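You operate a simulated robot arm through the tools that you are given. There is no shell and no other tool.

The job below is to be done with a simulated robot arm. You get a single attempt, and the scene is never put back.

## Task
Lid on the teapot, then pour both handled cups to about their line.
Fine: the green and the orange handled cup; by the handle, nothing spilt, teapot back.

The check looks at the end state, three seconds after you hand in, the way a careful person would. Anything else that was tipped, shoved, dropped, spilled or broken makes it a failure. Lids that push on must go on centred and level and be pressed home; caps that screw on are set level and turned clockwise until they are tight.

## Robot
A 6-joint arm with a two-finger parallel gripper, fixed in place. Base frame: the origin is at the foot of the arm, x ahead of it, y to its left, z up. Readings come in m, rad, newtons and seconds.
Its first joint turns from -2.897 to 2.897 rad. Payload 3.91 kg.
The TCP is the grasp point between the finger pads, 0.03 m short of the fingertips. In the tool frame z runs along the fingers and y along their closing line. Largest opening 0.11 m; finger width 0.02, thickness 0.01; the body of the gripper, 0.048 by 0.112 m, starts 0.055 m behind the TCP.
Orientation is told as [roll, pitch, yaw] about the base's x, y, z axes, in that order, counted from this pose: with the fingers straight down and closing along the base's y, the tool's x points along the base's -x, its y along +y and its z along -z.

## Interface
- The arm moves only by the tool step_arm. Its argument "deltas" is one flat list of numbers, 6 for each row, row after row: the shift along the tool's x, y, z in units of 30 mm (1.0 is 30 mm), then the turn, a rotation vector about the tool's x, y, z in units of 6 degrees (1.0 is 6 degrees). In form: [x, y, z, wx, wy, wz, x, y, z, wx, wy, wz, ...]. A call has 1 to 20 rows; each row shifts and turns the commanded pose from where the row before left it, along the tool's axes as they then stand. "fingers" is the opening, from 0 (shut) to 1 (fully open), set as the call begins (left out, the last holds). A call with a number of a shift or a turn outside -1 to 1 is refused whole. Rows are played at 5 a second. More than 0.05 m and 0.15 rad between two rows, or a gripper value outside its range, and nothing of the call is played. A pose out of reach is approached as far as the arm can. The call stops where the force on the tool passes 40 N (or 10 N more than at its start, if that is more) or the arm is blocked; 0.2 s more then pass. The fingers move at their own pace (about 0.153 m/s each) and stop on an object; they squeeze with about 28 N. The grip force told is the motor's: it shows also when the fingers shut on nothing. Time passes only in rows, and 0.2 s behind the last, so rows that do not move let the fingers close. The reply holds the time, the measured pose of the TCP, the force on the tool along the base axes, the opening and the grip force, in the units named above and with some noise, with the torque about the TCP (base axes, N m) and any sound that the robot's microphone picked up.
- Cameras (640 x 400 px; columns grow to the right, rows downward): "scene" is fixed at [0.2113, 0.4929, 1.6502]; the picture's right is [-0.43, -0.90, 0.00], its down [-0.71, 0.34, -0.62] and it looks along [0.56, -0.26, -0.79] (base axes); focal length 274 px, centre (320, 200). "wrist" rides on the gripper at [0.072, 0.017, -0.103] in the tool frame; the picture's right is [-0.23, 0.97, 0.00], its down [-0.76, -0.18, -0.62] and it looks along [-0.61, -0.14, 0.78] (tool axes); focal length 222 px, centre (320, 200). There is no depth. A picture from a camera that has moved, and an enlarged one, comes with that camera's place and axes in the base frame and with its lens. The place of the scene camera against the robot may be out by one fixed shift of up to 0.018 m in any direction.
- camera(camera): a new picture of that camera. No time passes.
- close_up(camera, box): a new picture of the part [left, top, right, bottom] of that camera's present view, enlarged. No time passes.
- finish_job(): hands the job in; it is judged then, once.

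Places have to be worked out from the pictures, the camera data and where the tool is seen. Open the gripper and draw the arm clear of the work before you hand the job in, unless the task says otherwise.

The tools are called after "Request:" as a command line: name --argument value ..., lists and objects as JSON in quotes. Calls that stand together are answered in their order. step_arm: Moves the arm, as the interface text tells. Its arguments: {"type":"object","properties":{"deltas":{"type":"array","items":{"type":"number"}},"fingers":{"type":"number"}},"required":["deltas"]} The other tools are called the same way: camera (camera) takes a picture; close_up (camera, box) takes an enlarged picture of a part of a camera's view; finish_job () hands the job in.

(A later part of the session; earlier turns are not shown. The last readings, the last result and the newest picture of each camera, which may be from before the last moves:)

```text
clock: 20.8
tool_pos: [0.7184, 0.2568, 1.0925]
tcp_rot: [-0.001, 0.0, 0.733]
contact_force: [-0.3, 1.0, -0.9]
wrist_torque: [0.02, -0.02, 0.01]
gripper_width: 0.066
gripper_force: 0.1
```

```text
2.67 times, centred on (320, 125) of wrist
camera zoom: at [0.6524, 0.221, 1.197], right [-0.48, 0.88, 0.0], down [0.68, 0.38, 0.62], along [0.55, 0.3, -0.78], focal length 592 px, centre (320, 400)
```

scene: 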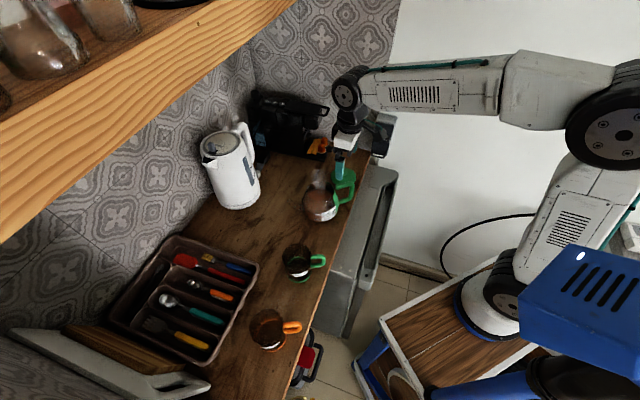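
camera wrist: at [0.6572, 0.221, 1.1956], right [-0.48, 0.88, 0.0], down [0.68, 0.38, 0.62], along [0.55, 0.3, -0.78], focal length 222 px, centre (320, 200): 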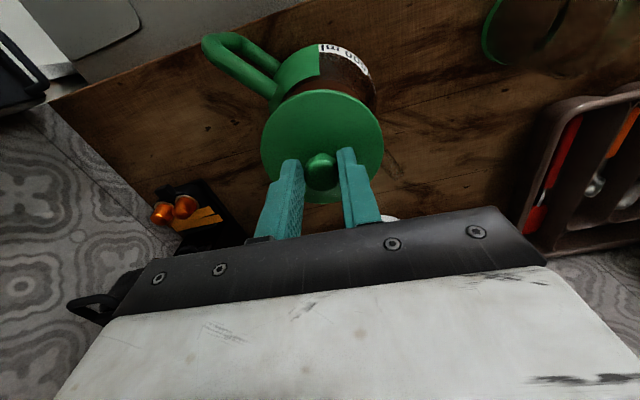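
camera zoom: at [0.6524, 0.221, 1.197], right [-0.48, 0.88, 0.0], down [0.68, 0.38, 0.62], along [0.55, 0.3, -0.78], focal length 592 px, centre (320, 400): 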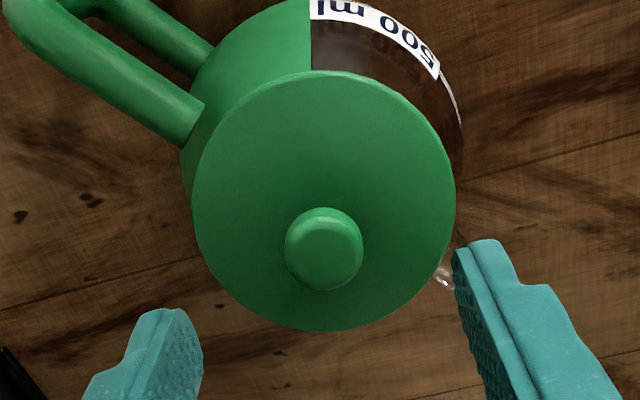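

The lid sits level and centred at about (0.7226, 0.261). I'll close the fingers, move over the knob and press down on it gently until the force limit.

Request:
step_arm --deltas '[-0.187, 0, 0, 0, 0, 0, 0, 0, 0, 0, 0, 0, 0, 0, 0.4, 0, 0, 0, 0, 0, 0.4, 0, 0, 0, 0, 0, 0.15, 0, 0, 0, 0, 0, 0, 0, 0, 0]' --fingers 0

Request:
camera --camera "wrist"

Request:
close_up --camera "scene" --box '[295, 165, 355, 225]'

```text
clock: 22.2
tool_pos: [0.7215, 0.26, 1.0645]
tcp_rot: [-0.001, 0.002, 0.732]
contact_force: [-0.6, 0.5, -0.3]
wrist_torque: [0.01, 0.01, 0.01]
gripper_width: 0.0
gripper_force: 28.1
```

```text
taken
camera wrist: at [0.6569, 0.2239, 1.1692], right [-0.48, 0.88, 0.0], down [0.68, 0.38, 0.62], along [0.55, 0.3, -0.78], focal length 222 px, centre (320, 200)
```

wrist: 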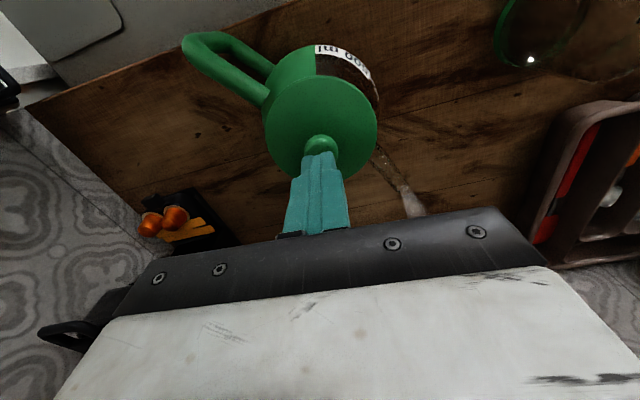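

```text
6.67 times, centred on (325, 195) of scene
camera zoom: at [0.2113, 0.4929, 1.6502], right [-0.43, -0.9, 0.0], down [-0.71, 0.34, -0.62], along [0.56, -0.26, -0.79], focal length 1826 px, centre (287, 233)
```

zoom: 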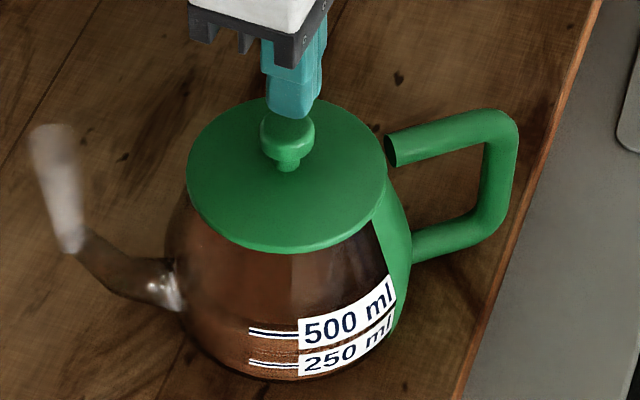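

The closed fingertips are above the knob. Pressing down in small steps; it will stop by itself around 40 N.

Request:
step_arm --deltas '[0, 0, 0.1, 0, 0, 0, 0, 0, 0.1, 0, 0, 0, 0, 0, 0.1, 0, 0, 0, 0, 0, 0.1, 0, 0, 0, 0, 0, 0.1, 0, 0, 0, 0, 0, 0.1, 0, 0, 0, 0, 0, 0.1, 0, 0, 0]'

Request:
close_up --camera "scene" --box '[295, 165, 355, 225]'

```text
clock: 23.9
tool_pos: [0.7227, 0.2592, 1.0488]
tcp_rot: [-0.003, -0.008, 0.733]
contact_force: [-0.6, -0.1, 9.8]
wrist_torque: [0.0, 0.0, 0.04]
gripper_width: 0.0
gripper_force: 27.7
stopped in row 7: the force on the tool passed its limit at 42 N (the readings are from after the stop); the commanded pose is now the measured one
```

```text
6.67 times, centred on (325, 195) of scene
camera zoom: at [0.2113, 0.4929, 1.6502], right [-0.43, -0.9, 0.0], down [-0.71, 0.34, -0.62], along [0.56, -0.26, -0.79], focal length 1826 px, centre (287, 233)
```

zoom: 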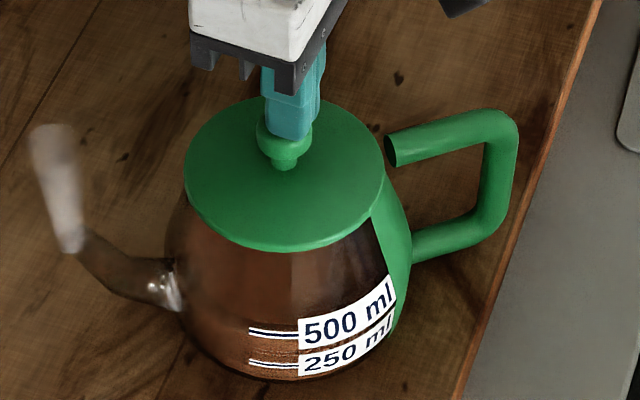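

It stopped at 42 N with no visible sinking. I'll back off and look at the teapot from the side with the wrist camera tilted, to see whether the lid is fully home, and also measure handle and fill level.

Request:
step_arm --deltas '[0, 0, -0.5, 0, 0, 0, 0, 0, -0.9, 0, 0, 0, 0, 0, -0.9, 0, 0, 0]'

Request:
step_arm --deltas '[0.81, 0.13, 0.2, 0, 0, 0, 0.81, 0.13, 0.2, 0, 0, 0, 0.81, 0.13, 0.2, 0, 0, 0, 0.81, 0.13, 0.2, 0, 0, 0, 0.81, 0.13, 0.2, 0, 0, 0, 0.81, 0.13, 0.2, 0, 0, 0, 0.81, 0.13, 0.2, 0, 0, 0, 0.81, 0.13, 0.2, 0, 0, 0, 0, 0, 0, 0, -0.952, 0, 0, 0, 0, 0, -0.952, 0, 0, 0, 0, 0, -0.952, 0, 0, 0, 0, 0, -0.952, 0, 0, 0, 0, 0, -0.952, 0, 0, 0, 0, 0, -0.952, 0, 0, 0, 0, 0, -0.952, 0]' --fingers 1

Request:
camera --camera "wrist"

Request:
camera --camera "scene"

```text
clock: 24.8
tool_pos: [0.7234, 0.2598, 1.1187]
tcp_rot: [-0.003, -0.004, 0.733]
contact_force: [-0.8, 0.0, 0.2]
wrist_torque: [-0.01, -0.06, 0.0]
gripper_width: 0.0001
gripper_force: 28.4
```

```text
clock: 27.9
tool_pos: [0.5632, 0.1565, 1.072]
tcp_rot: [-0.001, -0.705, 0.734]
contact_force: [0.1, 0.0, -0.5]
wrist_torque: [-0.01, -0.02, -0.04]
gripper_width: 0.11
gripper_force: 0.0
out of reach, approached as far as the arm can: row 15
```

```text
taken
camera wrist: at [0.4623, 0.0862, 1.1049], right [-0.52, 0.84, 0.15], down [0.25, -0.01, 0.97], along [0.82, 0.54, -0.2], focal length 222 px, centre (320, 200)
```

wrist: 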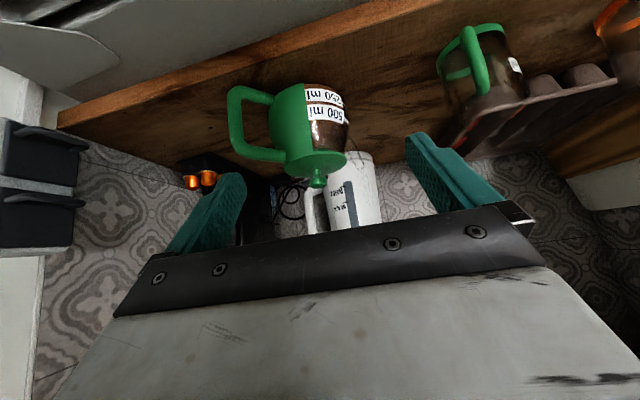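

```text
taken
```

scene: 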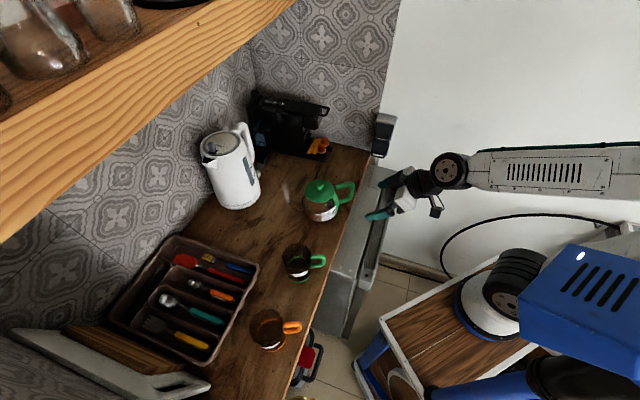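

I have a near side-on view now. Enlarging the teapot.

Request:
close_up --camera "wrist" --box '[215, 70, 365, 200]'

Request:
close_up --camera "wrist" --box '[270, 130, 360, 200]'

Request:
close_up --camera "wrist" --box '[430, 0, 640, 140]'

```text
3.08 times, centred on (290, 135) of wrist
camera zoom: at [0.4623, 0.0862, 1.1049], right [-0.52, 0.84, 0.15], down [0.25, -0.01, 0.97], along [0.82, 0.54, -0.2], focal length 684 px, centre (412, 400)
```

zoom: 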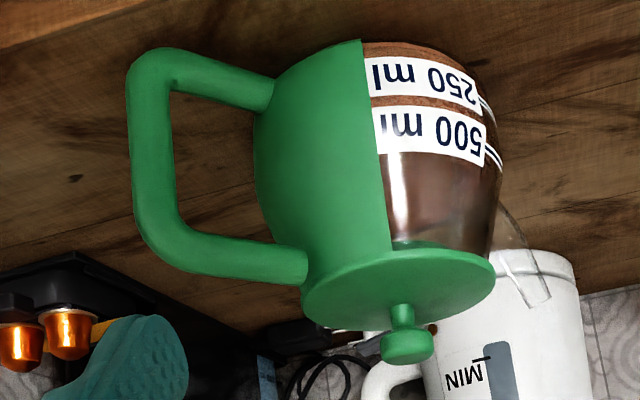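

```text
5.71 times, centred on (315, 165) of wrist
camera zoom: at [0.4623, 0.0862, 1.1049], right [-0.52, 0.84, 0.15], down [0.25, -0.01, 0.97], along [0.82, 0.54, -0.2], focal length 1269 px, centre (349, 400)
```

zoom: 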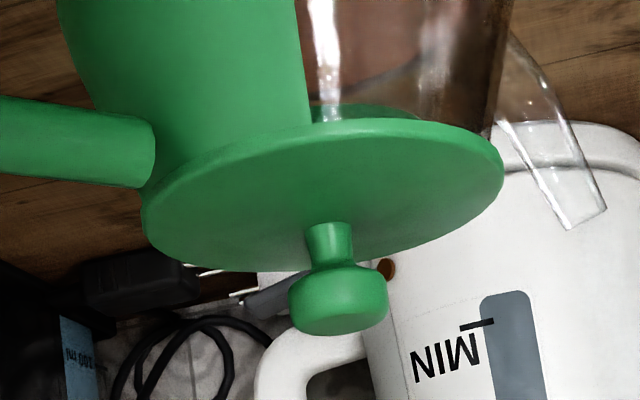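

```text
2.86 times, centred on (535, 70) of wrist
camera zoom: at [0.4623, 0.0862, 1.1049], right [-0.52, 0.84, 0.15], down [0.25, -0.01, 0.97], along [0.82, 0.54, -0.2], focal length 635 px, centre (-294, 571)
```

zoom: 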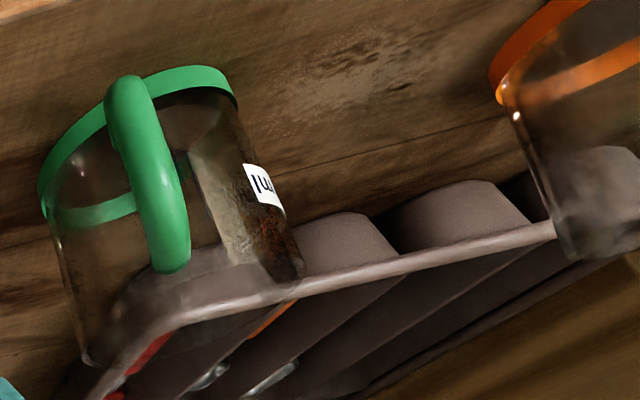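

The lid's disc sits flush on the rim with its plug inside the glass – no gap visible. I'll zoom in once more on the glass to judge the fill level.

Request:
close_up --camera "wrist" --box '[290, 75, 360, 160]'

Request:
close_up --camera "scene" --box '[300, 175, 345, 225]'

```text
4.71 times, centred on (325, 118) of wrist
camera zoom: at [0.4623, 0.0862, 1.1049], right [-0.52, 0.84, 0.15], down [0.25, -0.01, 0.97], along [0.82, 0.54, -0.2], focal length 1045 px, centre (296, 588)
```

zoom: 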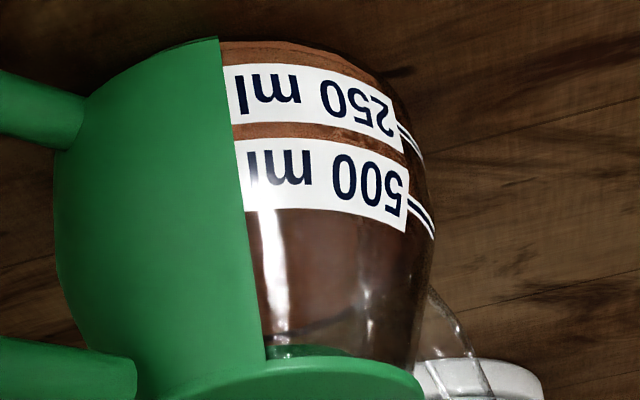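

```text
8.00 times, centred on (322, 200) of scene
camera zoom: at [0.2113, 0.4929, 1.6502], right [-0.43, -0.9, 0.0], down [-0.71, 0.34, -0.62], along [0.56, -0.26, -0.79], focal length 2192 px, centre (300, 200)
```

zoom: 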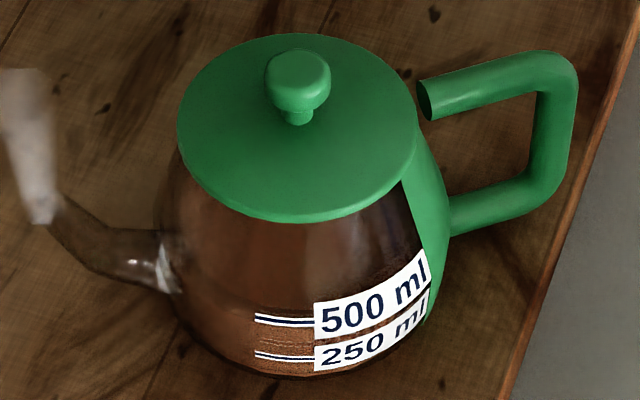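

The level is slightly above the 500 ml mark, so pouring 400 ml should need roughly 20–40° of tilt. I'll grip the handle's top arm with the fingers lying along it (pointing from the handle side toward the pot). First I undo the tilt, rise, and move to open space to turn the wrist.

Request:
step_arm --deltas '[0, 0, 0, 0, 0.952, 0, 0, 0, 0, 0, 0.952, 0, 0, 0, 0, 0, 0.952, 0, 0, 0, 0, 0, 0.952, 0, 0, 0, 0, 0, 0.952, 0, 0, 0, 0, 0, 0.952, 0, 0, 0, 0, 0, 0.952, 0, 0, 0, -0.9, 0, 0, 0, 0, 0, -0.9, 0, 0, 0, 0, 0, -0.9, 0, 0, 0, 0.276, -0.91, 0, 0, 0, 0, 0.276, -0.91, 0, 0, 0, 0, 0.276, -0.91, 0, 0, 0, 0, 0.276, -0.91, 0, 0, 0, 0, 0.276, -0.91, 0, 0, 0, 0, 0.276, -0.91, 0, 0, 0, 0, 0.276, -0.91, 0, 0, 0, 0, 0.276, -0.91, 0, 0, 0, 0]' --fingers 0.6

```text
clock: 31.8
tool_pos: [0.6592, -0.051, 1.1538]
tcp_rot: [-0.002, -0.008, 0.734]
contact_force: [0.8, 0.2, -0.4]
wrist_torque: [-0.02, -0.03, 0.01]
gripper_width: 0.066
gripper_force: 0.0
```

At (0.66, −0.05, 1.15), clear of everything. Now I turn the tool about its axis towards yaw −93.5°.

Request:
step_arm --deltas '[0, 0, 0, 0, 0, 1, 0, 0, 0, 0, 0, 1, 0, 0, 0, 0, 0, 1, 0, 0, 0, 0, 0, 1, 0, 0, 0, 0, 0, 1, 0, 0, 0, 0, 0, 1, 0, 0, 0, 0, 0, 1, 0, 0, 0, 0, 0, 1, 0, 0, 0, 0, 0, 1, 0, 0, 0, 0, 0, 1, 0, 0, 0, 0, 0, 1, 0, 0, 0, 0, 0, 1, 0, 0, 0, 0, 0, 1, 0, 0, 0, 0, 0, 1, 0, 0, 0, 0, 0, 1, 0, 0, 0, 0, 0, 1, 0, 0, 0, 0, 0, 1, 0, 0, 0, 0, 0, 1, 0, 0, 0, 0, 0, 1, 0, 0, 0, 0, 0, 1]'

Request:
camera --camera "scene"

```text
clock: 36.0
tool_pos: [0.6594, -0.0513, 1.1531]
tcp_rot: [0.008, 0.002, -1.363]
contact_force: [0.9, -0.2, -0.5]
wrist_torque: [0.03, -0.01, 0.0]
gripper_width: 0.066
gripper_force: 0.1
```

```text
taken
```

scene: 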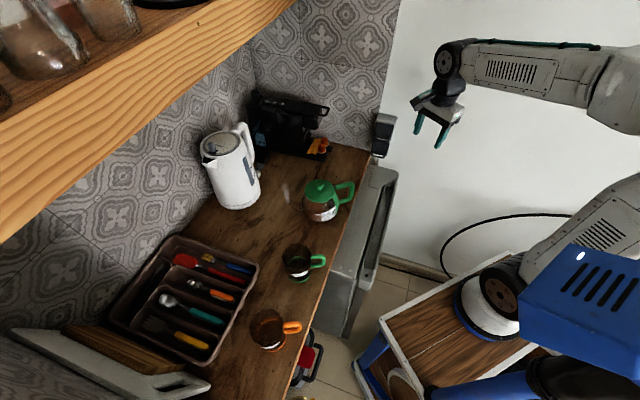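

Yaw reads −78°. I'll move to just outside the handle at safe height, finish the yaw to −93.5°, and begin tilting the fingers toward the pot (+y), checking the reach.

Request:
step_arm --deltas '[0.81, 0.492, -0.04, 0, 0, 0, 0.81, 0.492, -0.04, 0, 0, 0, 0.81, 0.492, -0.04, 0, 0, 0, 0.81, 0.492, -0.04, 0, 0, 0, 0.81, 0.492, -0.04, 0, 0, 0, 0.81, 0.492, -0.04, 0, 0, 0, 0, 0, 0, 0, 0, 1, 0, 0, 0, 0, 0, 1, 0, 0, 0, 0, 0, 0.57, 0, 0, 0, 0, 1, 0, 0, 0, 0, 0, 1, 0, 0, 0, 0, 0, 1, 0, 0, 0, 0, 0, 1, 0, 0, 0, 0, 0, 1, 0, 0, 0, 0, 0, 1, 0, 0, 0, 0, 0, 1, 0]'

Request:
camera --camera "scene"

Request:
camera --camera "wrist"

```text
clock: 39.4
tool_pos: [0.7162, 0.1101, 1.1623]
tcp_rot: [0.009, 0.739, -1.625]
contact_force: [-0.2, -0.1, 0.2]
wrist_torque: [-0.02, -0.02, 0.02]
gripper_width: 0.066
gripper_force: 0.1
```

```text
taken
```

scene: 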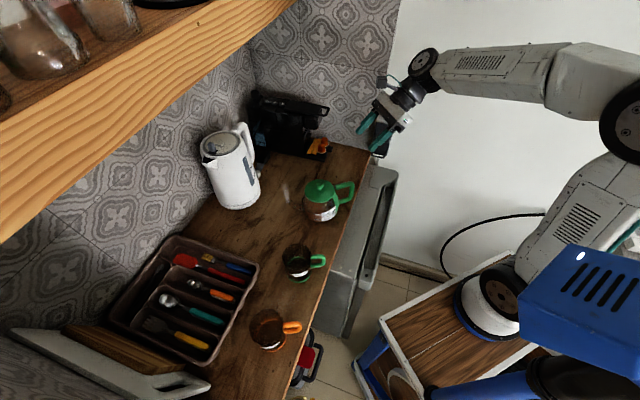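

```text
taken
camera wrist: at [0.7322, 0.0929, 1.2885], right [0.96, -0.23, -0.15], down [-0.24, -0.97, -0.05], along [-0.13, 0.09, -0.99], focal length 222 px, centre (320, 200)
```

wrist: 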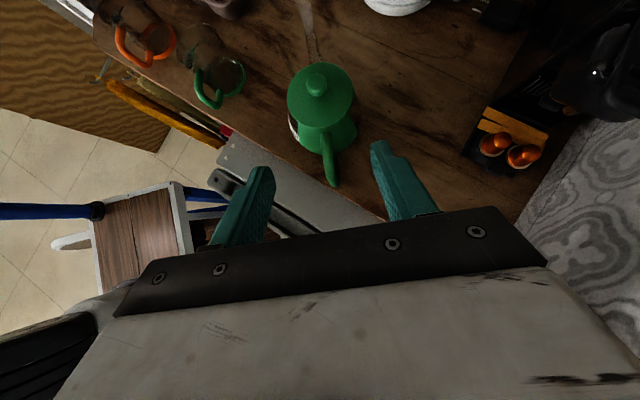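

The pose is reachable, and the wrist camera now looks nearly straight down at the teapot. I'll use it to measure the handle line accurately.

Request:
close_up --camera "wrist" --box '[270, 50, 390, 200]'

Request:
close_up --camera "wrist" --box '[90, 0, 270, 120]'

```text
2.67 times, centred on (330, 125) of wrist
camera zoom: at [0.7322, 0.0929, 1.2885], right [0.96, -0.23, -0.15], down [-0.24, -0.97, -0.05], along [-0.13, 0.09, -0.99], focal length 592 px, centre (293, 400)
```

zoom: 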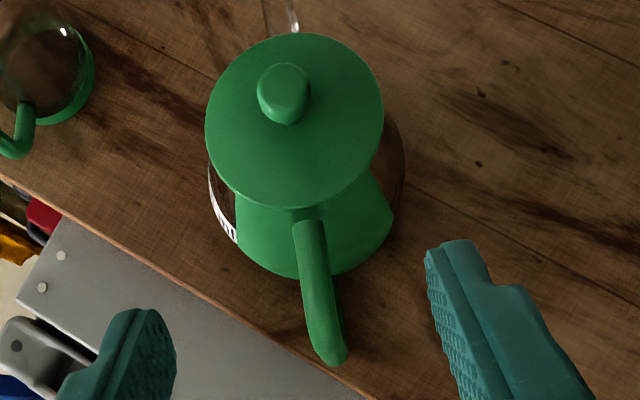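

```text
3.33 times, centred on (180, 60) of wrist
camera zoom: at [0.7322, 0.0929, 1.2885], right [0.96, -0.23, -0.15], down [-0.24, -0.97, -0.05], along [-0.13, 0.09, -0.99], focal length 740 px, centre (787, 667)
```

zoom: 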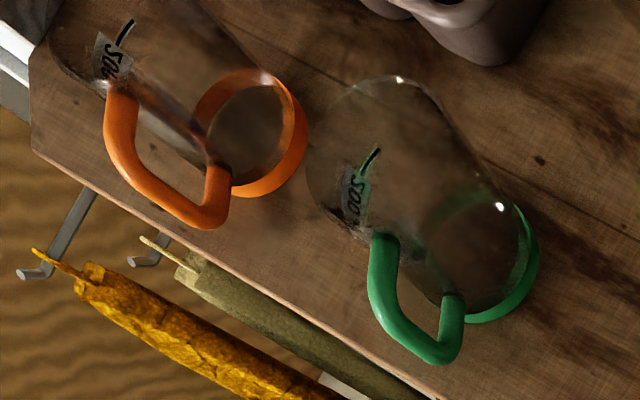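

From the nadir view, the handle's top arm runs from (0.7154, 0.1505) to (0.7215, 0.2133), i.e. azimuth about 84.6°. I'll trim the yaw and roll to match and tilt the fingers to nearly horizontal.

Request:
step_arm --deltas '[0, 0, 0, -0.168, 0, 0.278, 0, 0, 0, 0, 0.945, 0, 0, 0, 0, 0, 0.945, 0, 0, 0, 0, 0, 0.945, 0, 0, 0, 0, 0, 0.945, 0, 0, 0, 0, 0, 0.945, 0, 0, 0, 0, 0, 0.945, 0, 0, 0, 0, 0, 0.945, 0, 0, 0, 0, 0, 0, 0]'

Request:
camera --camera "wrist"

Request:
camera --camera "scene"

```text
clock: 41.4
tool_pos: [0.7168, 0.1094, 1.1621]
tcp_rot: [0.003, 1.429, -1.662]
contact_force: [0.5, -0.4, 0.3]
wrist_torque: [0.02, 0.05, -0.02]
gripper_width: 0.0661
gripper_force: 0.0
```

```text
taken
camera wrist: at [0.7249, 0.0162, 1.2486], right [0.97, -0.12, -0.22], down [-0.24, -0.7, -0.67], along [-0.08, 0.7, -0.71], focal length 222 px, centre (320, 200)
```

wrist: 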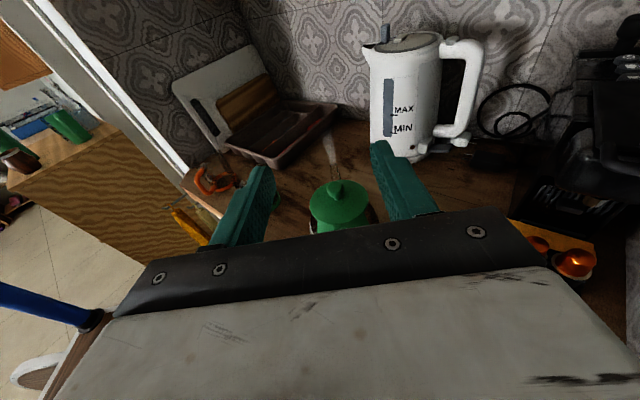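

```text
taken
```

scene: 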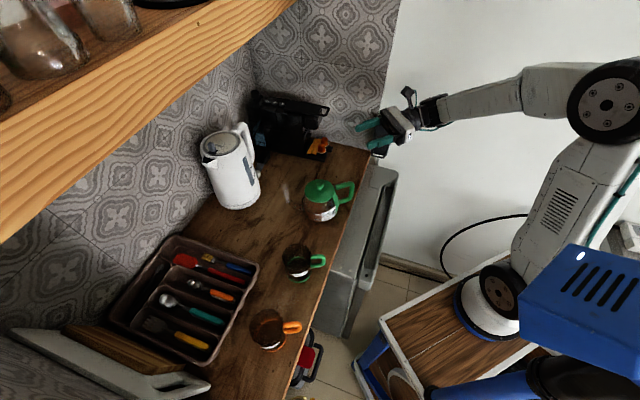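

Nearly horizontal fingers at azimuth ~84.8°, reachable. I'll now move above the handle's top arm (TCP about (0.718, 0.175), z 1.06).

Request:
step_arm --deltas '[-0.764, -0.042, 0.663, 0, 0, 0, -0.764, -0.042, 0.663, 0, 0, 0, -0.764, -0.042, 0.663, 0, 0, 0, -0.764, -0.042, 0.663, 0, 0, 0, 0, 0, 0, 0, 0, 0]'

Request:
camera --camera "wrist"

Request:
close_up --camera "scene" --box '[290, 140, 400, 230]'

```text
clock: 42.5
tool_pos: [0.7172, 0.1753, 1.0597]
tcp_rot: [-0.002, 1.43, -1.666]
contact_force: [0.3, -0.9, -0.7]
wrist_torque: [-0.01, -0.01, 0.0]
gripper_width: 0.0659
gripper_force: 0.0
```

```text
taken
camera wrist: at [0.7261, 0.0821, 1.1468], right [0.97, -0.12, -0.23], down [-0.24, -0.7, -0.67], along [-0.08, 0.7, -0.71], focal length 222 px, centre (320, 200)
```

wrist: 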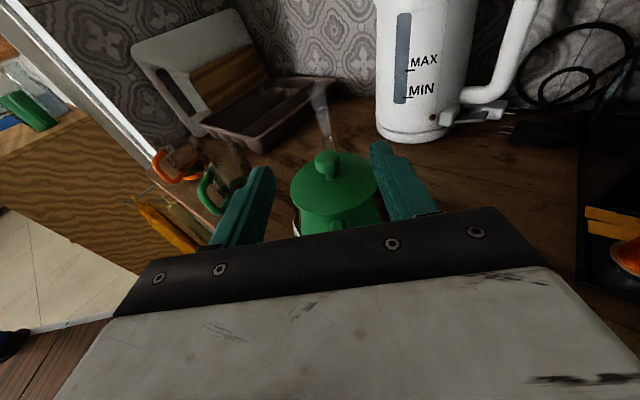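

```text
4.44 times, centred on (345, 185) of scene
camera zoom: at [0.2113, 0.4929, 1.6502], right [-0.43, -0.9, 0.0], down [-0.71, 0.34, -0.62], along [0.56, -0.26, -0.79], focal length 1218 px, centre (209, 267)
```

zoom: 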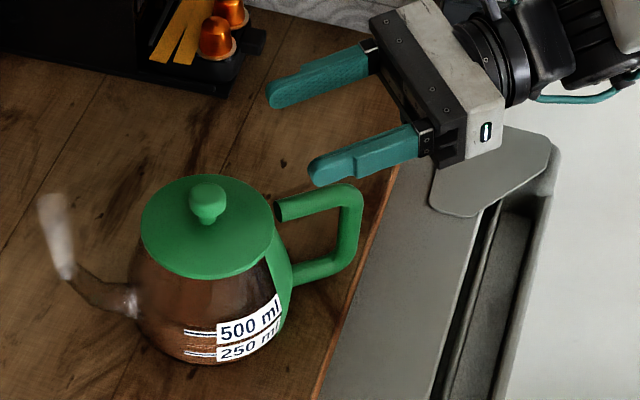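

Alignment is good (lid centre appears within 1 px of the expected column). I'll lower the open fingers on both sides of the top arm, stopping just above final height to check.

Request:
step_arm --deltas '[-0.616, 0, 0.088, 0, 0, 0, -0.616, 0, 0.088, 0, 0, 0, -0.616, 0, 0.088, 0, 0, 0, -0.616, 0, 0.088, 0, 0, 0, 0, 0, 0, 0, 0, 0]'

Request:
camera --camera "wrist"

Request:
close_up --camera "scene" --box '[300, 160, 390, 230]'

```text
clock: 43.8
tool_pos: [0.7173, 0.1756, 0.9839]
tcp_rot: [0.004, 1.43, -1.662]
contact_force: [0.1, 0.3, -0.2]
wrist_torque: [-0.01, 0.0, 0.01]
gripper_width: 0.0661
gripper_force: 0.0
```

```text
taken
camera wrist: at [0.7256, 0.0823, 1.0713], right [0.97, -0.12, -0.22], down [-0.24, -0.7, -0.67], along [-0.08, 0.7, -0.71], focal length 222 px, centre (320, 200)
```

wrist: 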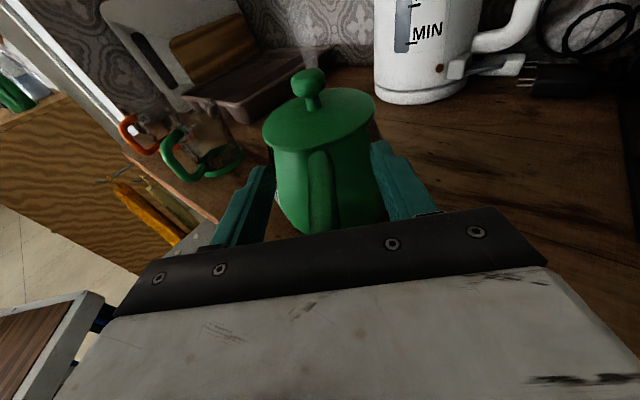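

```text
5.71 times, centred on (345, 195) of scene
camera zoom: at [0.2113, 0.4929, 1.6502], right [-0.43, -0.9, 0.0], down [-0.71, 0.34, -0.62], along [0.56, -0.26, -0.79], focal length 1566 px, centre (177, 229)
```

zoom: 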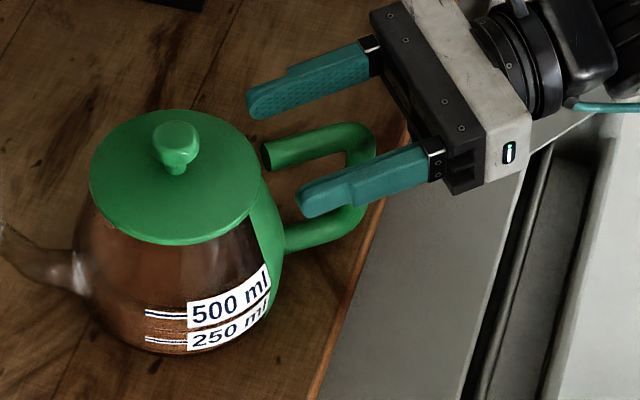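

The top arm lies between the open fingers. I'll zoom in on both views before the last bit of lowering.

Request:
close_up --camera "wrist" --box '[220, 90, 430, 240]'

Request:
close_up --camera "scene" --box '[335, 165, 385, 205]'

```text
2.67 times, centred on (325, 165) of wrist
camera zoom: at [0.7256, 0.0823, 1.0713], right [0.97, -0.12, -0.22], down [-0.24, -0.7, -0.67], along [-0.08, 0.7, -0.71], focal length 592 px, centre (307, 293)
```

zoom: 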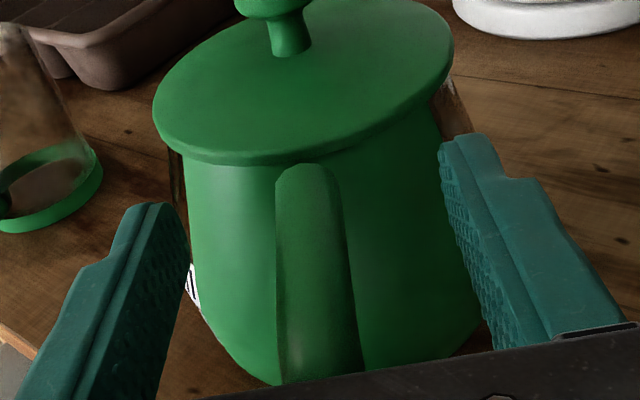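

```text
10.00 times, centred on (360, 185) of scene
camera zoom: at [0.2113, 0.4929, 1.6502], right [-0.43, -0.9, 0.0], down [-0.71, 0.34, -0.62], along [0.56, -0.26, -0.79], focal length 2740 px, centre (-80, 350)
```

zoom: 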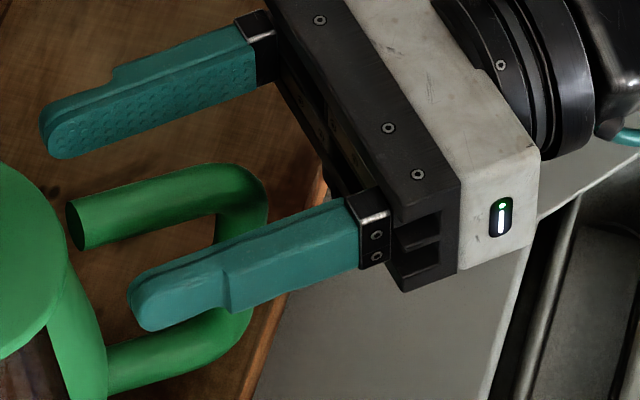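

The arm is centred between the fingers within ~1 mm and its centre is at z ≈ 0.977. I'll lower 7 mm and close on the handle.

Request:
step_arm --deltas '[-0.12, -0.01, 0.016, 0, 0, 0, -0.11, -0.01, 0.016, 0, 0, 0, 0, 0, 0, 0, 0, 0]'

Request:
close_up --camera "scene" --box '[320, 165, 380, 210]'

Request:
close_up --camera "wrist" --box '[220, 90, 430, 240]'

```text
clock: 44.5
tool_pos: [0.7176, 0.1773, 0.9775]
tcp_rot: [-0.003, 1.428, -1.666]
contact_force: [-0.8, -0.1, 0.7]
wrist_torque: [-0.01, -0.01, 0.02]
gripper_width: 0.0661
gripper_force: 0.1
```

```text
8.89 times, centred on (350, 188) of scene
camera zoom: at [0.2113, 0.4929, 1.6502], right [-0.43, -0.9, 0.0], down [-0.71, 0.34, -0.62], along [0.56, -0.26, -0.79], focal length 2435 px, centre (53, 311)
```

zoom: 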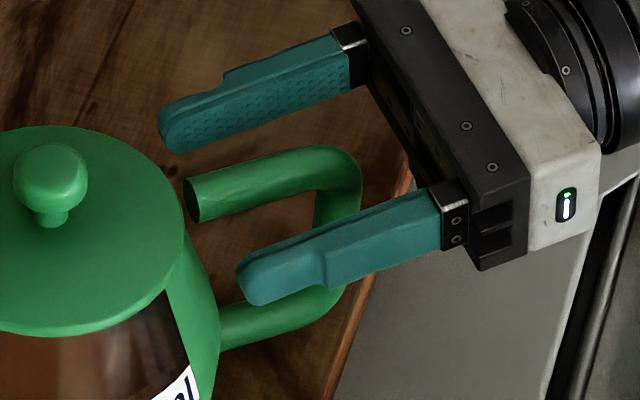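

```text
2.67 times, centred on (325, 165) of wrist
camera zoom: at [0.7258, 0.0824, 1.0647], right [0.97, -0.12, -0.23], down [-0.24, -0.7, -0.67], along [-0.08, 0.7, -0.71], focal length 592 px, centre (307, 293)
```

zoom: 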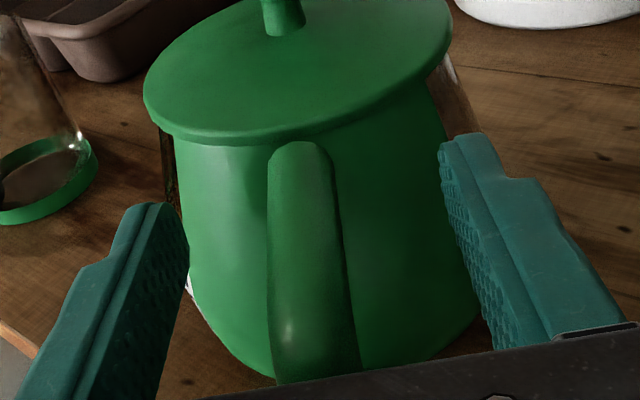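

The finger strip overlaps the top arm along its whole length. Closing the gripper on the handle.

Request:
step_arm --deltas '[0.05, 0, 0, 0, 0, 0, 0, 0, 0, 0, 0, 0, 0, 0, 0, 0, 0, 0, 0, 0, 0, 0, 0, 0]' --fingers 0

Request:
close_up --camera "scene" --box '[300, 165, 380, 225]'

Request:
close_up --camera "wrist" --box '[220, 90, 430, 240]'

```text
clock: 45.5
tool_pos: [0.7173, 0.1755, 0.979]
tcp_rot: [-0.004, 1.428, -1.668]
contact_force: [-0.6, 0.3, 0.9]
wrist_torque: [-0.56, 0.05, 0.02]
gripper_width: 0.0169
gripper_force: 28.0
```

```text
6.67 times, centred on (340, 195) of scene
camera zoom: at [0.2113, 0.4929, 1.6502], right [-0.43, -0.9, 0.0], down [-0.71, 0.34, -0.62], along [0.56, -0.26, -0.79], focal length 1826 px, centre (187, 233)
```

zoom: 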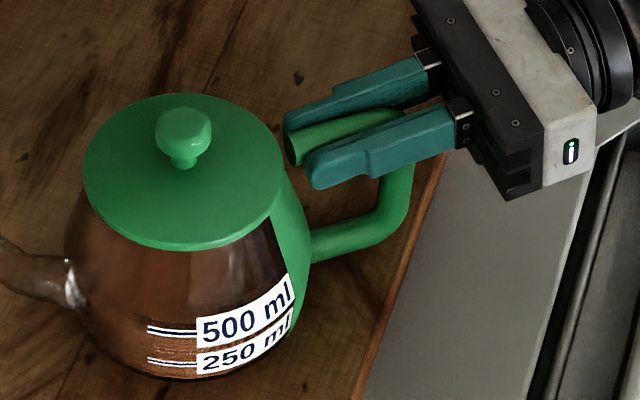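

```text
2.67 times, centred on (325, 165) of wrist
camera zoom: at [0.7262, 0.0827, 1.066], right [0.97, -0.12, -0.23], down [-0.24, -0.71, -0.67], along [-0.08, 0.7, -0.71], focal length 592 px, centre (307, 293)
```

zoom: 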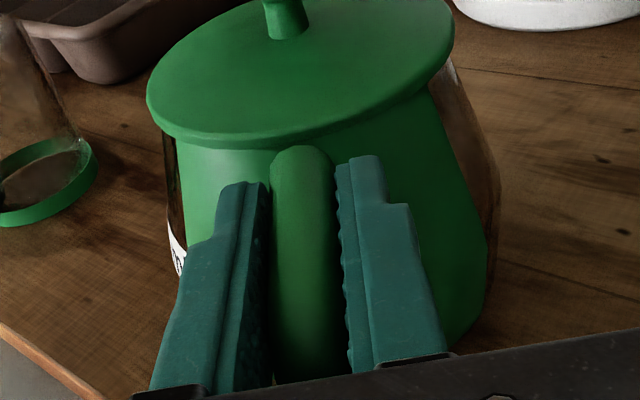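

Gripped (17 mm handle). Test lift of 8 mm straight up, checking for slip or tilt.

Request:
step_arm --deltas '[0.066, 0, -0.0094, 0, 0, 0, 0.066, 0, -0.0094, 0, 0, 0, 0.066, 0, -0.0094, 0, 0, 0, 0.066, 0, -0.0094, 0, 0, 0, 0, 0, 0, 0, 0, 0]'

Request:
close_up --camera "scene" --box '[300, 165, 380, 225]'

Request:
close_up --camera "wrist" --box '[220, 90, 430, 240]'

```text
clock: 46.8
tool_pos: [0.7176, 0.1761, 0.9872]
tcp_rot: [-0.006, 1.428, -1.669]
contact_force: [-0.1, 0.3, -7.1]
wrist_torque: [-0.59, 0.05, 0.02]
gripper_width: 0.0167
gripper_force: 28.2
```

```text
6.67 times, centred on (340, 195) of scene
camera zoom: at [0.2113, 0.4929, 1.6502], right [-0.43, -0.9, 0.0], down [-0.71, 0.34, -0.62], along [0.56, -0.26, -0.79], focal length 1826 px, centre (187, 233)
```

zoom: 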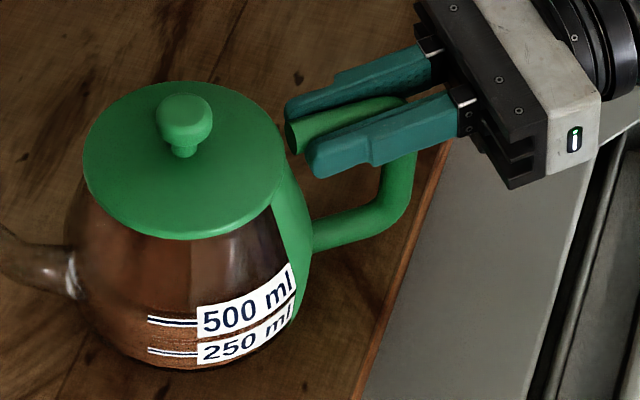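

```text
2.67 times, centred on (325, 165) of wrist
camera zoom: at [0.7259, 0.0824, 1.0748], right [0.97, -0.12, -0.23], down [-0.24, -0.7, -0.67], along [-0.08, 0.7, -0.71], focal length 592 px, centre (307, 293)
```

zoom: 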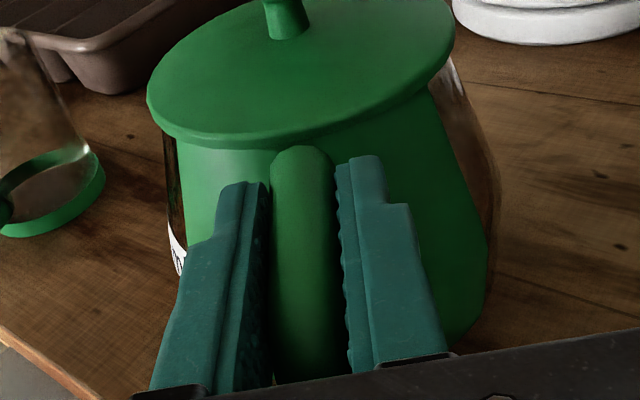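

The pot lifted cleanly: 7.1 N of load and no movement in the grip. I'll lift to a carrying height and turn it 30° so the spout points along azimuth ~115°, toward the cups.

Request:
step_arm --deltas '[0.2, 0, -0.028, 0, 0, 0, 0.4, 0, -0.057, 0, 0, 0, 0.7, 0, -0.1, 0, 0, 0, 0.8, 0, -0.114, 0, 0, 0, 0.8, 0, -0.114, 0, 0, 0, 0.8, 0, -0.114, 0, 0, 0, 0.6, 0, -0.085, 0, 0, 0, 0.3, 0, -0.043, 0, 0, 0, 0, 0, 0, 0, 0, 0]'

Request:
step_arm --deltas '[0, 0, 0, 0.3, 0, -0.043, 0, 0, 0, 0.6, 0, -0.085, 0, 0, 0, 0.66, 0, -0.094, 0, 0, 0, 0.66, 0, -0.094, 0, 0, 0, 0.66, 0, -0.094, 0, 0, 0, 0.66, 0, -0.094, 0, 0, 0, 0.66, 0, -0.094, 0, 0, 0, 0.5, 0, -0.071, 0, 0, 0, 0.25, 0, -0.035, 0, 0, 0, 0, 0, 0]'

Request:
camera --camera "scene"

Request:
camera --camera "wrist"

```text
clock: 48.8
tool_pos: [0.7178, 0.1758, 1.1273]
tcp_rot: [-0.004, 1.43, -1.667]
contact_force: [0.6, 0.8, -7.7]
wrist_torque: [-0.63, 0.06, -0.01]
gripper_width: 0.017
gripper_force: 28.5
```

```text
clock: 51.0
tool_pos: [0.7165, 0.1754, 1.1262]
tcp_rot: [-0.006, 1.431, -1.147]
contact_force: [-0.1, 0.1, -7.9]
wrist_torque: [-0.56, -0.28, -0.03]
gripper_width: 0.0169
gripper_force: 28.0
```

```text
taken
```

scene: 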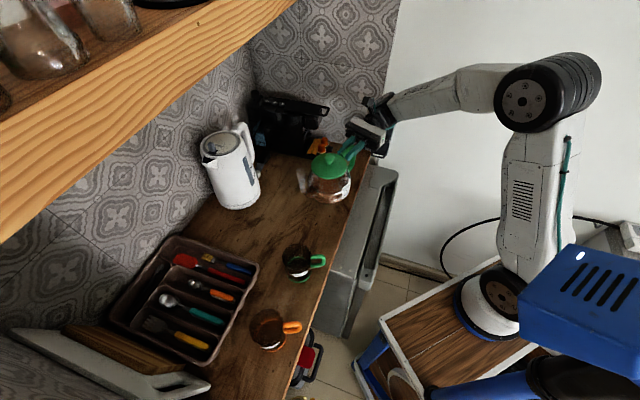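

```text
taken
camera wrist: at [0.7713, 0.0991, 1.2139], right [0.9, 0.38, -0.23], down [0.14, -0.73, -0.67], along [-0.42, 0.57, -0.71], focal length 222 px, centre (320, 200)
```

wrist: 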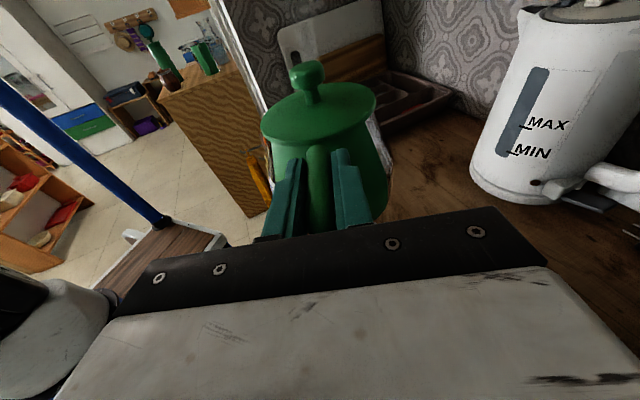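

The load is steady and the grip unchanged. I place the green cup at about (0.549, 0.412) with its rim near z 0.985, and the orange at about (0.415, 0.544). I'll bring the spout tip above the green cup, staying high.

Request:
step_arm --deltas '[0.034, -0.143, 0.237, 0, 0, 0, 0.068, -0.286, 0.475, 0, 0, 0, 0.068, -0.286, 0.475, 0, 0, 0, 0.068, -0.286, 0.475, 0, 0, 0, 0.068, -0.286, 0.475, 0, 0, 0, 0.068, -0.286, 0.475, 0, 0, 0, 0.034, -0.143, 0.237, 0, 0, 0, 0, 0, 0, 0, 0, 0]'

Request:
camera --camera "scene"

Request:
close_up --camera "scene" --box '[250, 180, 370, 290]'

Request:
camera --camera "wrist"

```text
clock: 52.8
tool_pos: [0.6352, 0.2318, 1.1264]
tcp_rot: [-0.004, 1.43, -1.145]
contact_force: [-0.3, 0.2, -8.5]
wrist_torque: [-0.56, -0.24, 0.02]
gripper_width: 0.0169
gripper_force: 27.9
```

```text
taken
```

scene: 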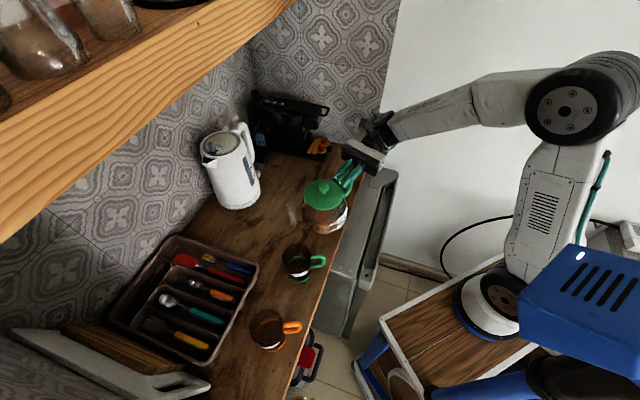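

```text
3.64 times, centred on (310, 235) of scene
camera zoom: at [0.2113, 0.4929, 1.6502], right [-0.43, -0.9, 0.0], down [-0.71, 0.34, -0.62], along [0.56, -0.26, -0.79], focal length 996 px, centre (356, 73)
```

zoom: 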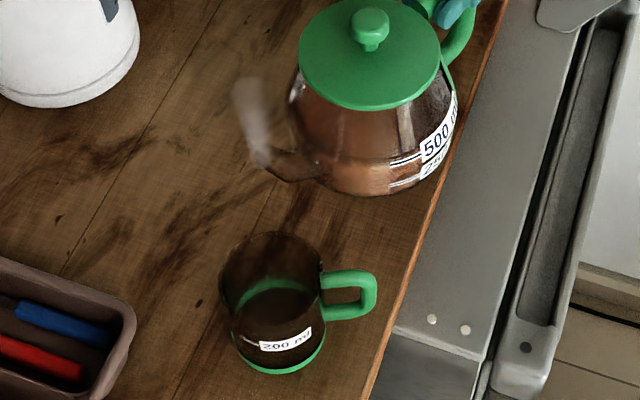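

```text
taken
camera wrist: at [0.6888, 0.1554, 1.2143], right [0.9, 0.38, -0.23], down [0.14, -0.73, -0.67], along [-0.42, 0.57, -0.71], focal length 222 px, centre (320, 200)
```

wrist: 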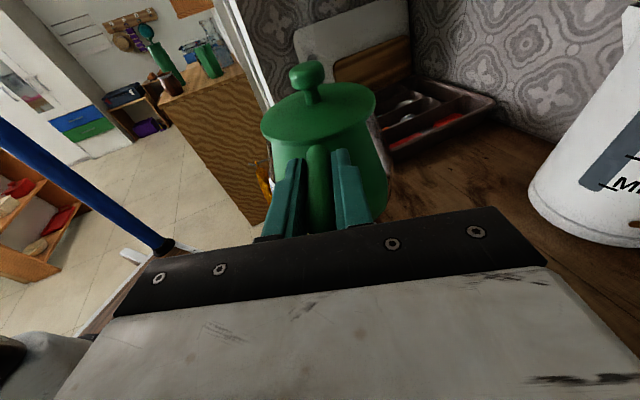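

The tip is above the cup (about 6 mm before its centre). I'll first tilt 14° about the spout tip while still high (below the pouring threshold), so the pot's belly clears the cup when I come down.

Request:
step_arm --deltas '[0.383, -0.042, -0.059, 0, -0.583, 0, 0.383, -0.042, -0.059, 0, -0.583, 0, 0.383, -0.042, -0.059, 0, -0.583, 0, 0.383, -0.042, -0.059, 0, -0.583, 0, 0, 0, 0, 0, 0, 0]'

Request:
close_up --camera "scene" --box '[250, 170, 370, 290]'

Request:
close_up --camera "wrist" --box '[220, 50, 430, 240]'

```text
clock: 54.0
tool_pos: [0.6277, 0.2334, 1.1727]
tcp_rot: [-0.003, 1.183, -1.142]
contact_force: [0.6, -0.2, -8.8]
wrist_torque: [-0.44, -0.21, -0.02]
gripper_width: 0.017
gripper_force: 27.7
```

```text
3.33 times, centred on (310, 230) of scene
camera zoom: at [0.2113, 0.4929, 1.6502], right [-0.43, -0.9, 0.0], down [-0.71, 0.34, -0.62], along [0.56, -0.26, -0.79], focal length 913 px, centre (353, 100)
```

zoom: 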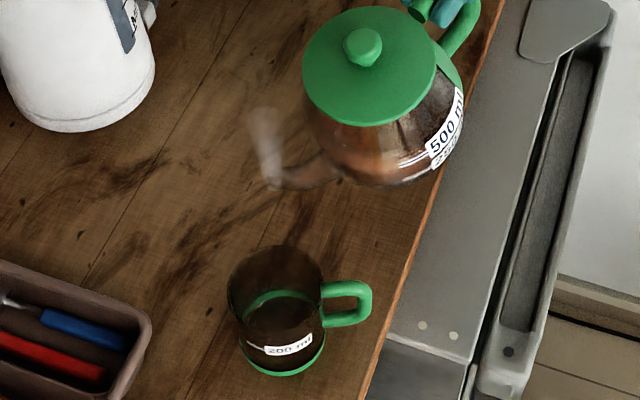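

```text
2.11 times, centred on (325, 145) of wrist
camera zoom: at [0.6731, 0.1782, 1.2799], right [0.92, 0.33, -0.21], down [0.2, -0.86, -0.47], along [-0.34, 0.39, -0.86], focal length 468 px, centre (310, 316)
```

zoom: 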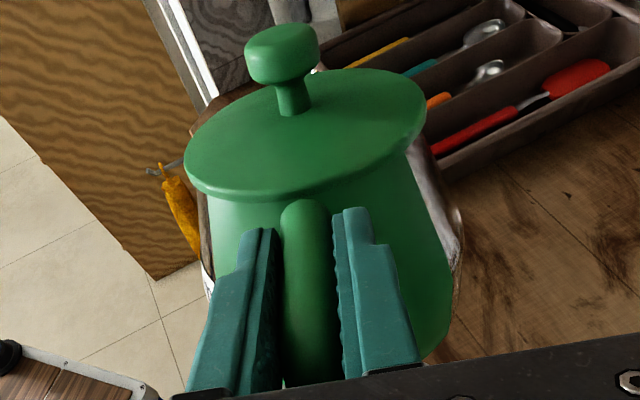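

The tip stays over the cup centre. Now I descend about 94 mm so that the spout tip is a few cm above the rim.

Request:
step_arm --deltas '[-0.4, 0, 0.138, 0, 0, 0, -0.593, 0, 0.205, 0, 0, 0, -0.593, 0, 0.205, 0, 0, 0, -0.593, 0, 0.205, 0, 0, 0, -0.5, 0, 0.17, 0, 0, 0, -0.288, 0, 0.104, 0, 0, 0, 0, 0, 0, 0, 0, 0]'

Request:
close_up --camera "scene" --box '[250, 190, 350, 290]'

Request:
camera --camera "wrist"

```text
clock: 55.5
tool_pos: [0.6296, 0.2287, 1.0781]
tcp_rot: [-0.001, 1.185, -1.142]
contact_force: [-0.1, -0.1, -8.8]
wrist_torque: [-0.47, -0.16, 0.01]
gripper_width: 0.0167
gripper_force: 27.6
```

```text
4.00 times, centred on (300, 240) of scene
camera zoom: at [0.2113, 0.4929, 1.6502], right [-0.43, -0.9, 0.0], down [-0.71, 0.34, -0.62], along [0.56, -0.26, -0.79], focal length 1096 px, centre (400, 40)
```

zoom: 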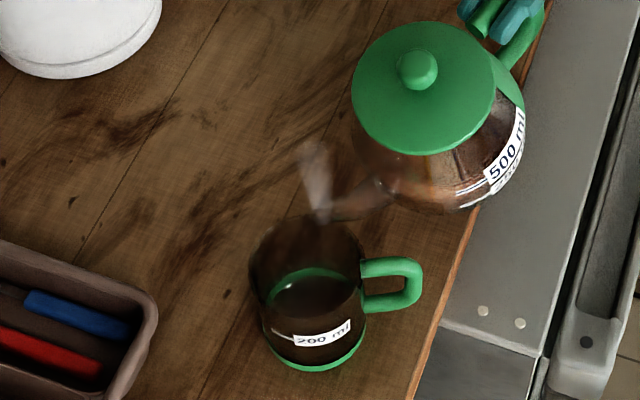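

```text
taken
camera wrist: at [0.6742, 0.1726, 1.185], right [0.92, 0.33, -0.21], down [0.2, -0.86, -0.47], along [-0.34, 0.39, -0.86], focal length 222 px, centre (320, 200)
```

wrist: 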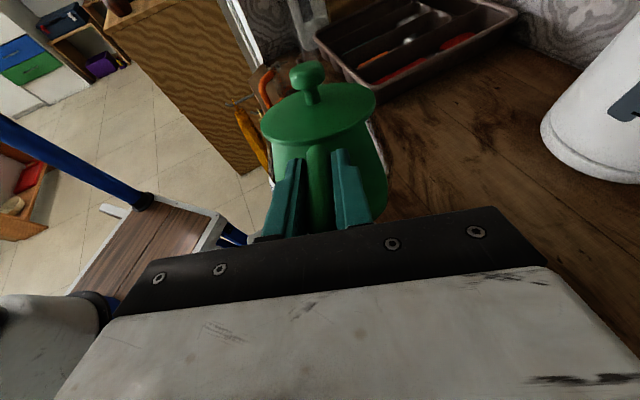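

The tip is roughly 13 mm before the cup centre and ~5 cm above the rim. I'll nudge it 5 mm forward and tilt on to 18°, watching for flow.

Request:
step_arm --deltas '[0.063, 0.133, 0.154, 0, 0, 0, 0.218, 0, -0.037, 0, -0.333, 0, 0.218, 0, -0.037, 0, -0.333, 0, 0, 0, 0, 0, 0, 0]'

Request:
close_up --camera "scene" --box '[260, 200, 340, 290]'

```text
clock: 56.5
tool_pos: [0.6315, 0.238, 1.0922]
tcp_rot: [-0.002, 1.116, -1.141]
contact_force: [-0.7, 0.0, -8.3]
wrist_torque: [-0.41, -0.17, -0.03]
gripper_width: 0.0166
gripper_force: 27.4
```

```text
4.44 times, centred on (300, 245) of scene
camera zoom: at [0.2113, 0.4929, 1.6502], right [-0.43, -0.9, 0.0], down [-0.71, 0.34, -0.62], along [0.56, -0.26, -0.79], focal length 1218 px, centre (409, 0)
```

zoom: 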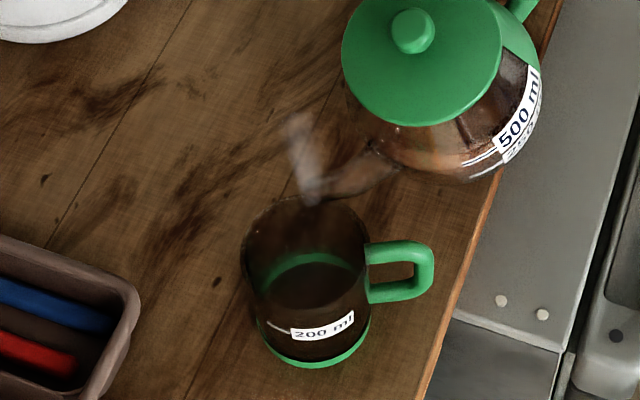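

No flow yet at 18°. Tilting to 21°.

Request:
step_arm --deltas '[0.164, 0, -0.028, 0, -0.25, 0, 0.164, 0, -0.028, 0, -0.25, 0, 0, 0, 0, 0, 0, 0, 0, 0, 0, 0, 0, 0]'

Request:
close_up --camera "scene" --box '[260, 200, 340, 290]'

```text
clock: 57.5
tool_pos: [0.6293, 0.2402, 1.1013]
tcp_rot: [-0.001, 1.062, -1.143]
contact_force: [0.1, -0.1, -7.8]
wrist_torque: [-0.44, -0.2, 0.02]
gripper_width: 0.0169
gripper_force: 28.5
```

```text
4.44 times, centred on (300, 245) of scene
camera zoom: at [0.2113, 0.4929, 1.6502], right [-0.43, -0.9, 0.0], down [-0.71, 0.34, -0.62], along [0.56, -0.26, -0.79], focal length 1218 px, centre (409, 0)
```

zoom: 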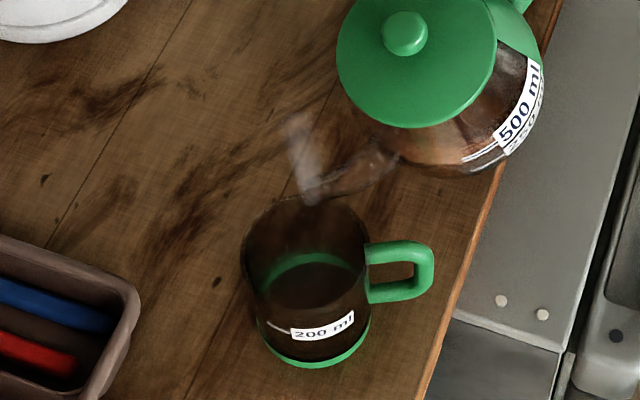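

Still no flow at 21°. On to 24°.

Request:
step_arm --deltas '[0.164, 0, -0.028, 0, -0.25, 0, 0.164, 0, -0.028, 0, -0.25, 0, 0, 0, 0, 0, 0, 0, 0, 0, 0, 0, 0, 0]'

Request:
close_up --camera "scene" --box '[260, 200, 340, 290]'

```text
clock: 58.5
tool_pos: [0.6276, 0.245, 1.1108]
tcp_rot: [0.0, 1.012, -1.142]
contact_force: [0.8, -0.8, -8.2]
wrist_torque: [-0.33, -0.18, 0.01]
gripper_width: 0.0167
gripper_force: 28.4
```

```text
4.44 times, centred on (300, 245) of scene
camera zoom: at [0.2113, 0.4929, 1.6502], right [-0.43, -0.9, 0.0], down [-0.71, 0.34, -0.62], along [0.56, -0.26, -0.79], focal length 1218 px, centre (409, 0)
```

zoom: 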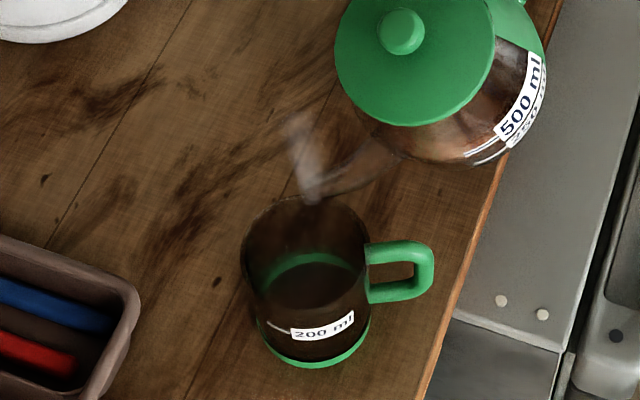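

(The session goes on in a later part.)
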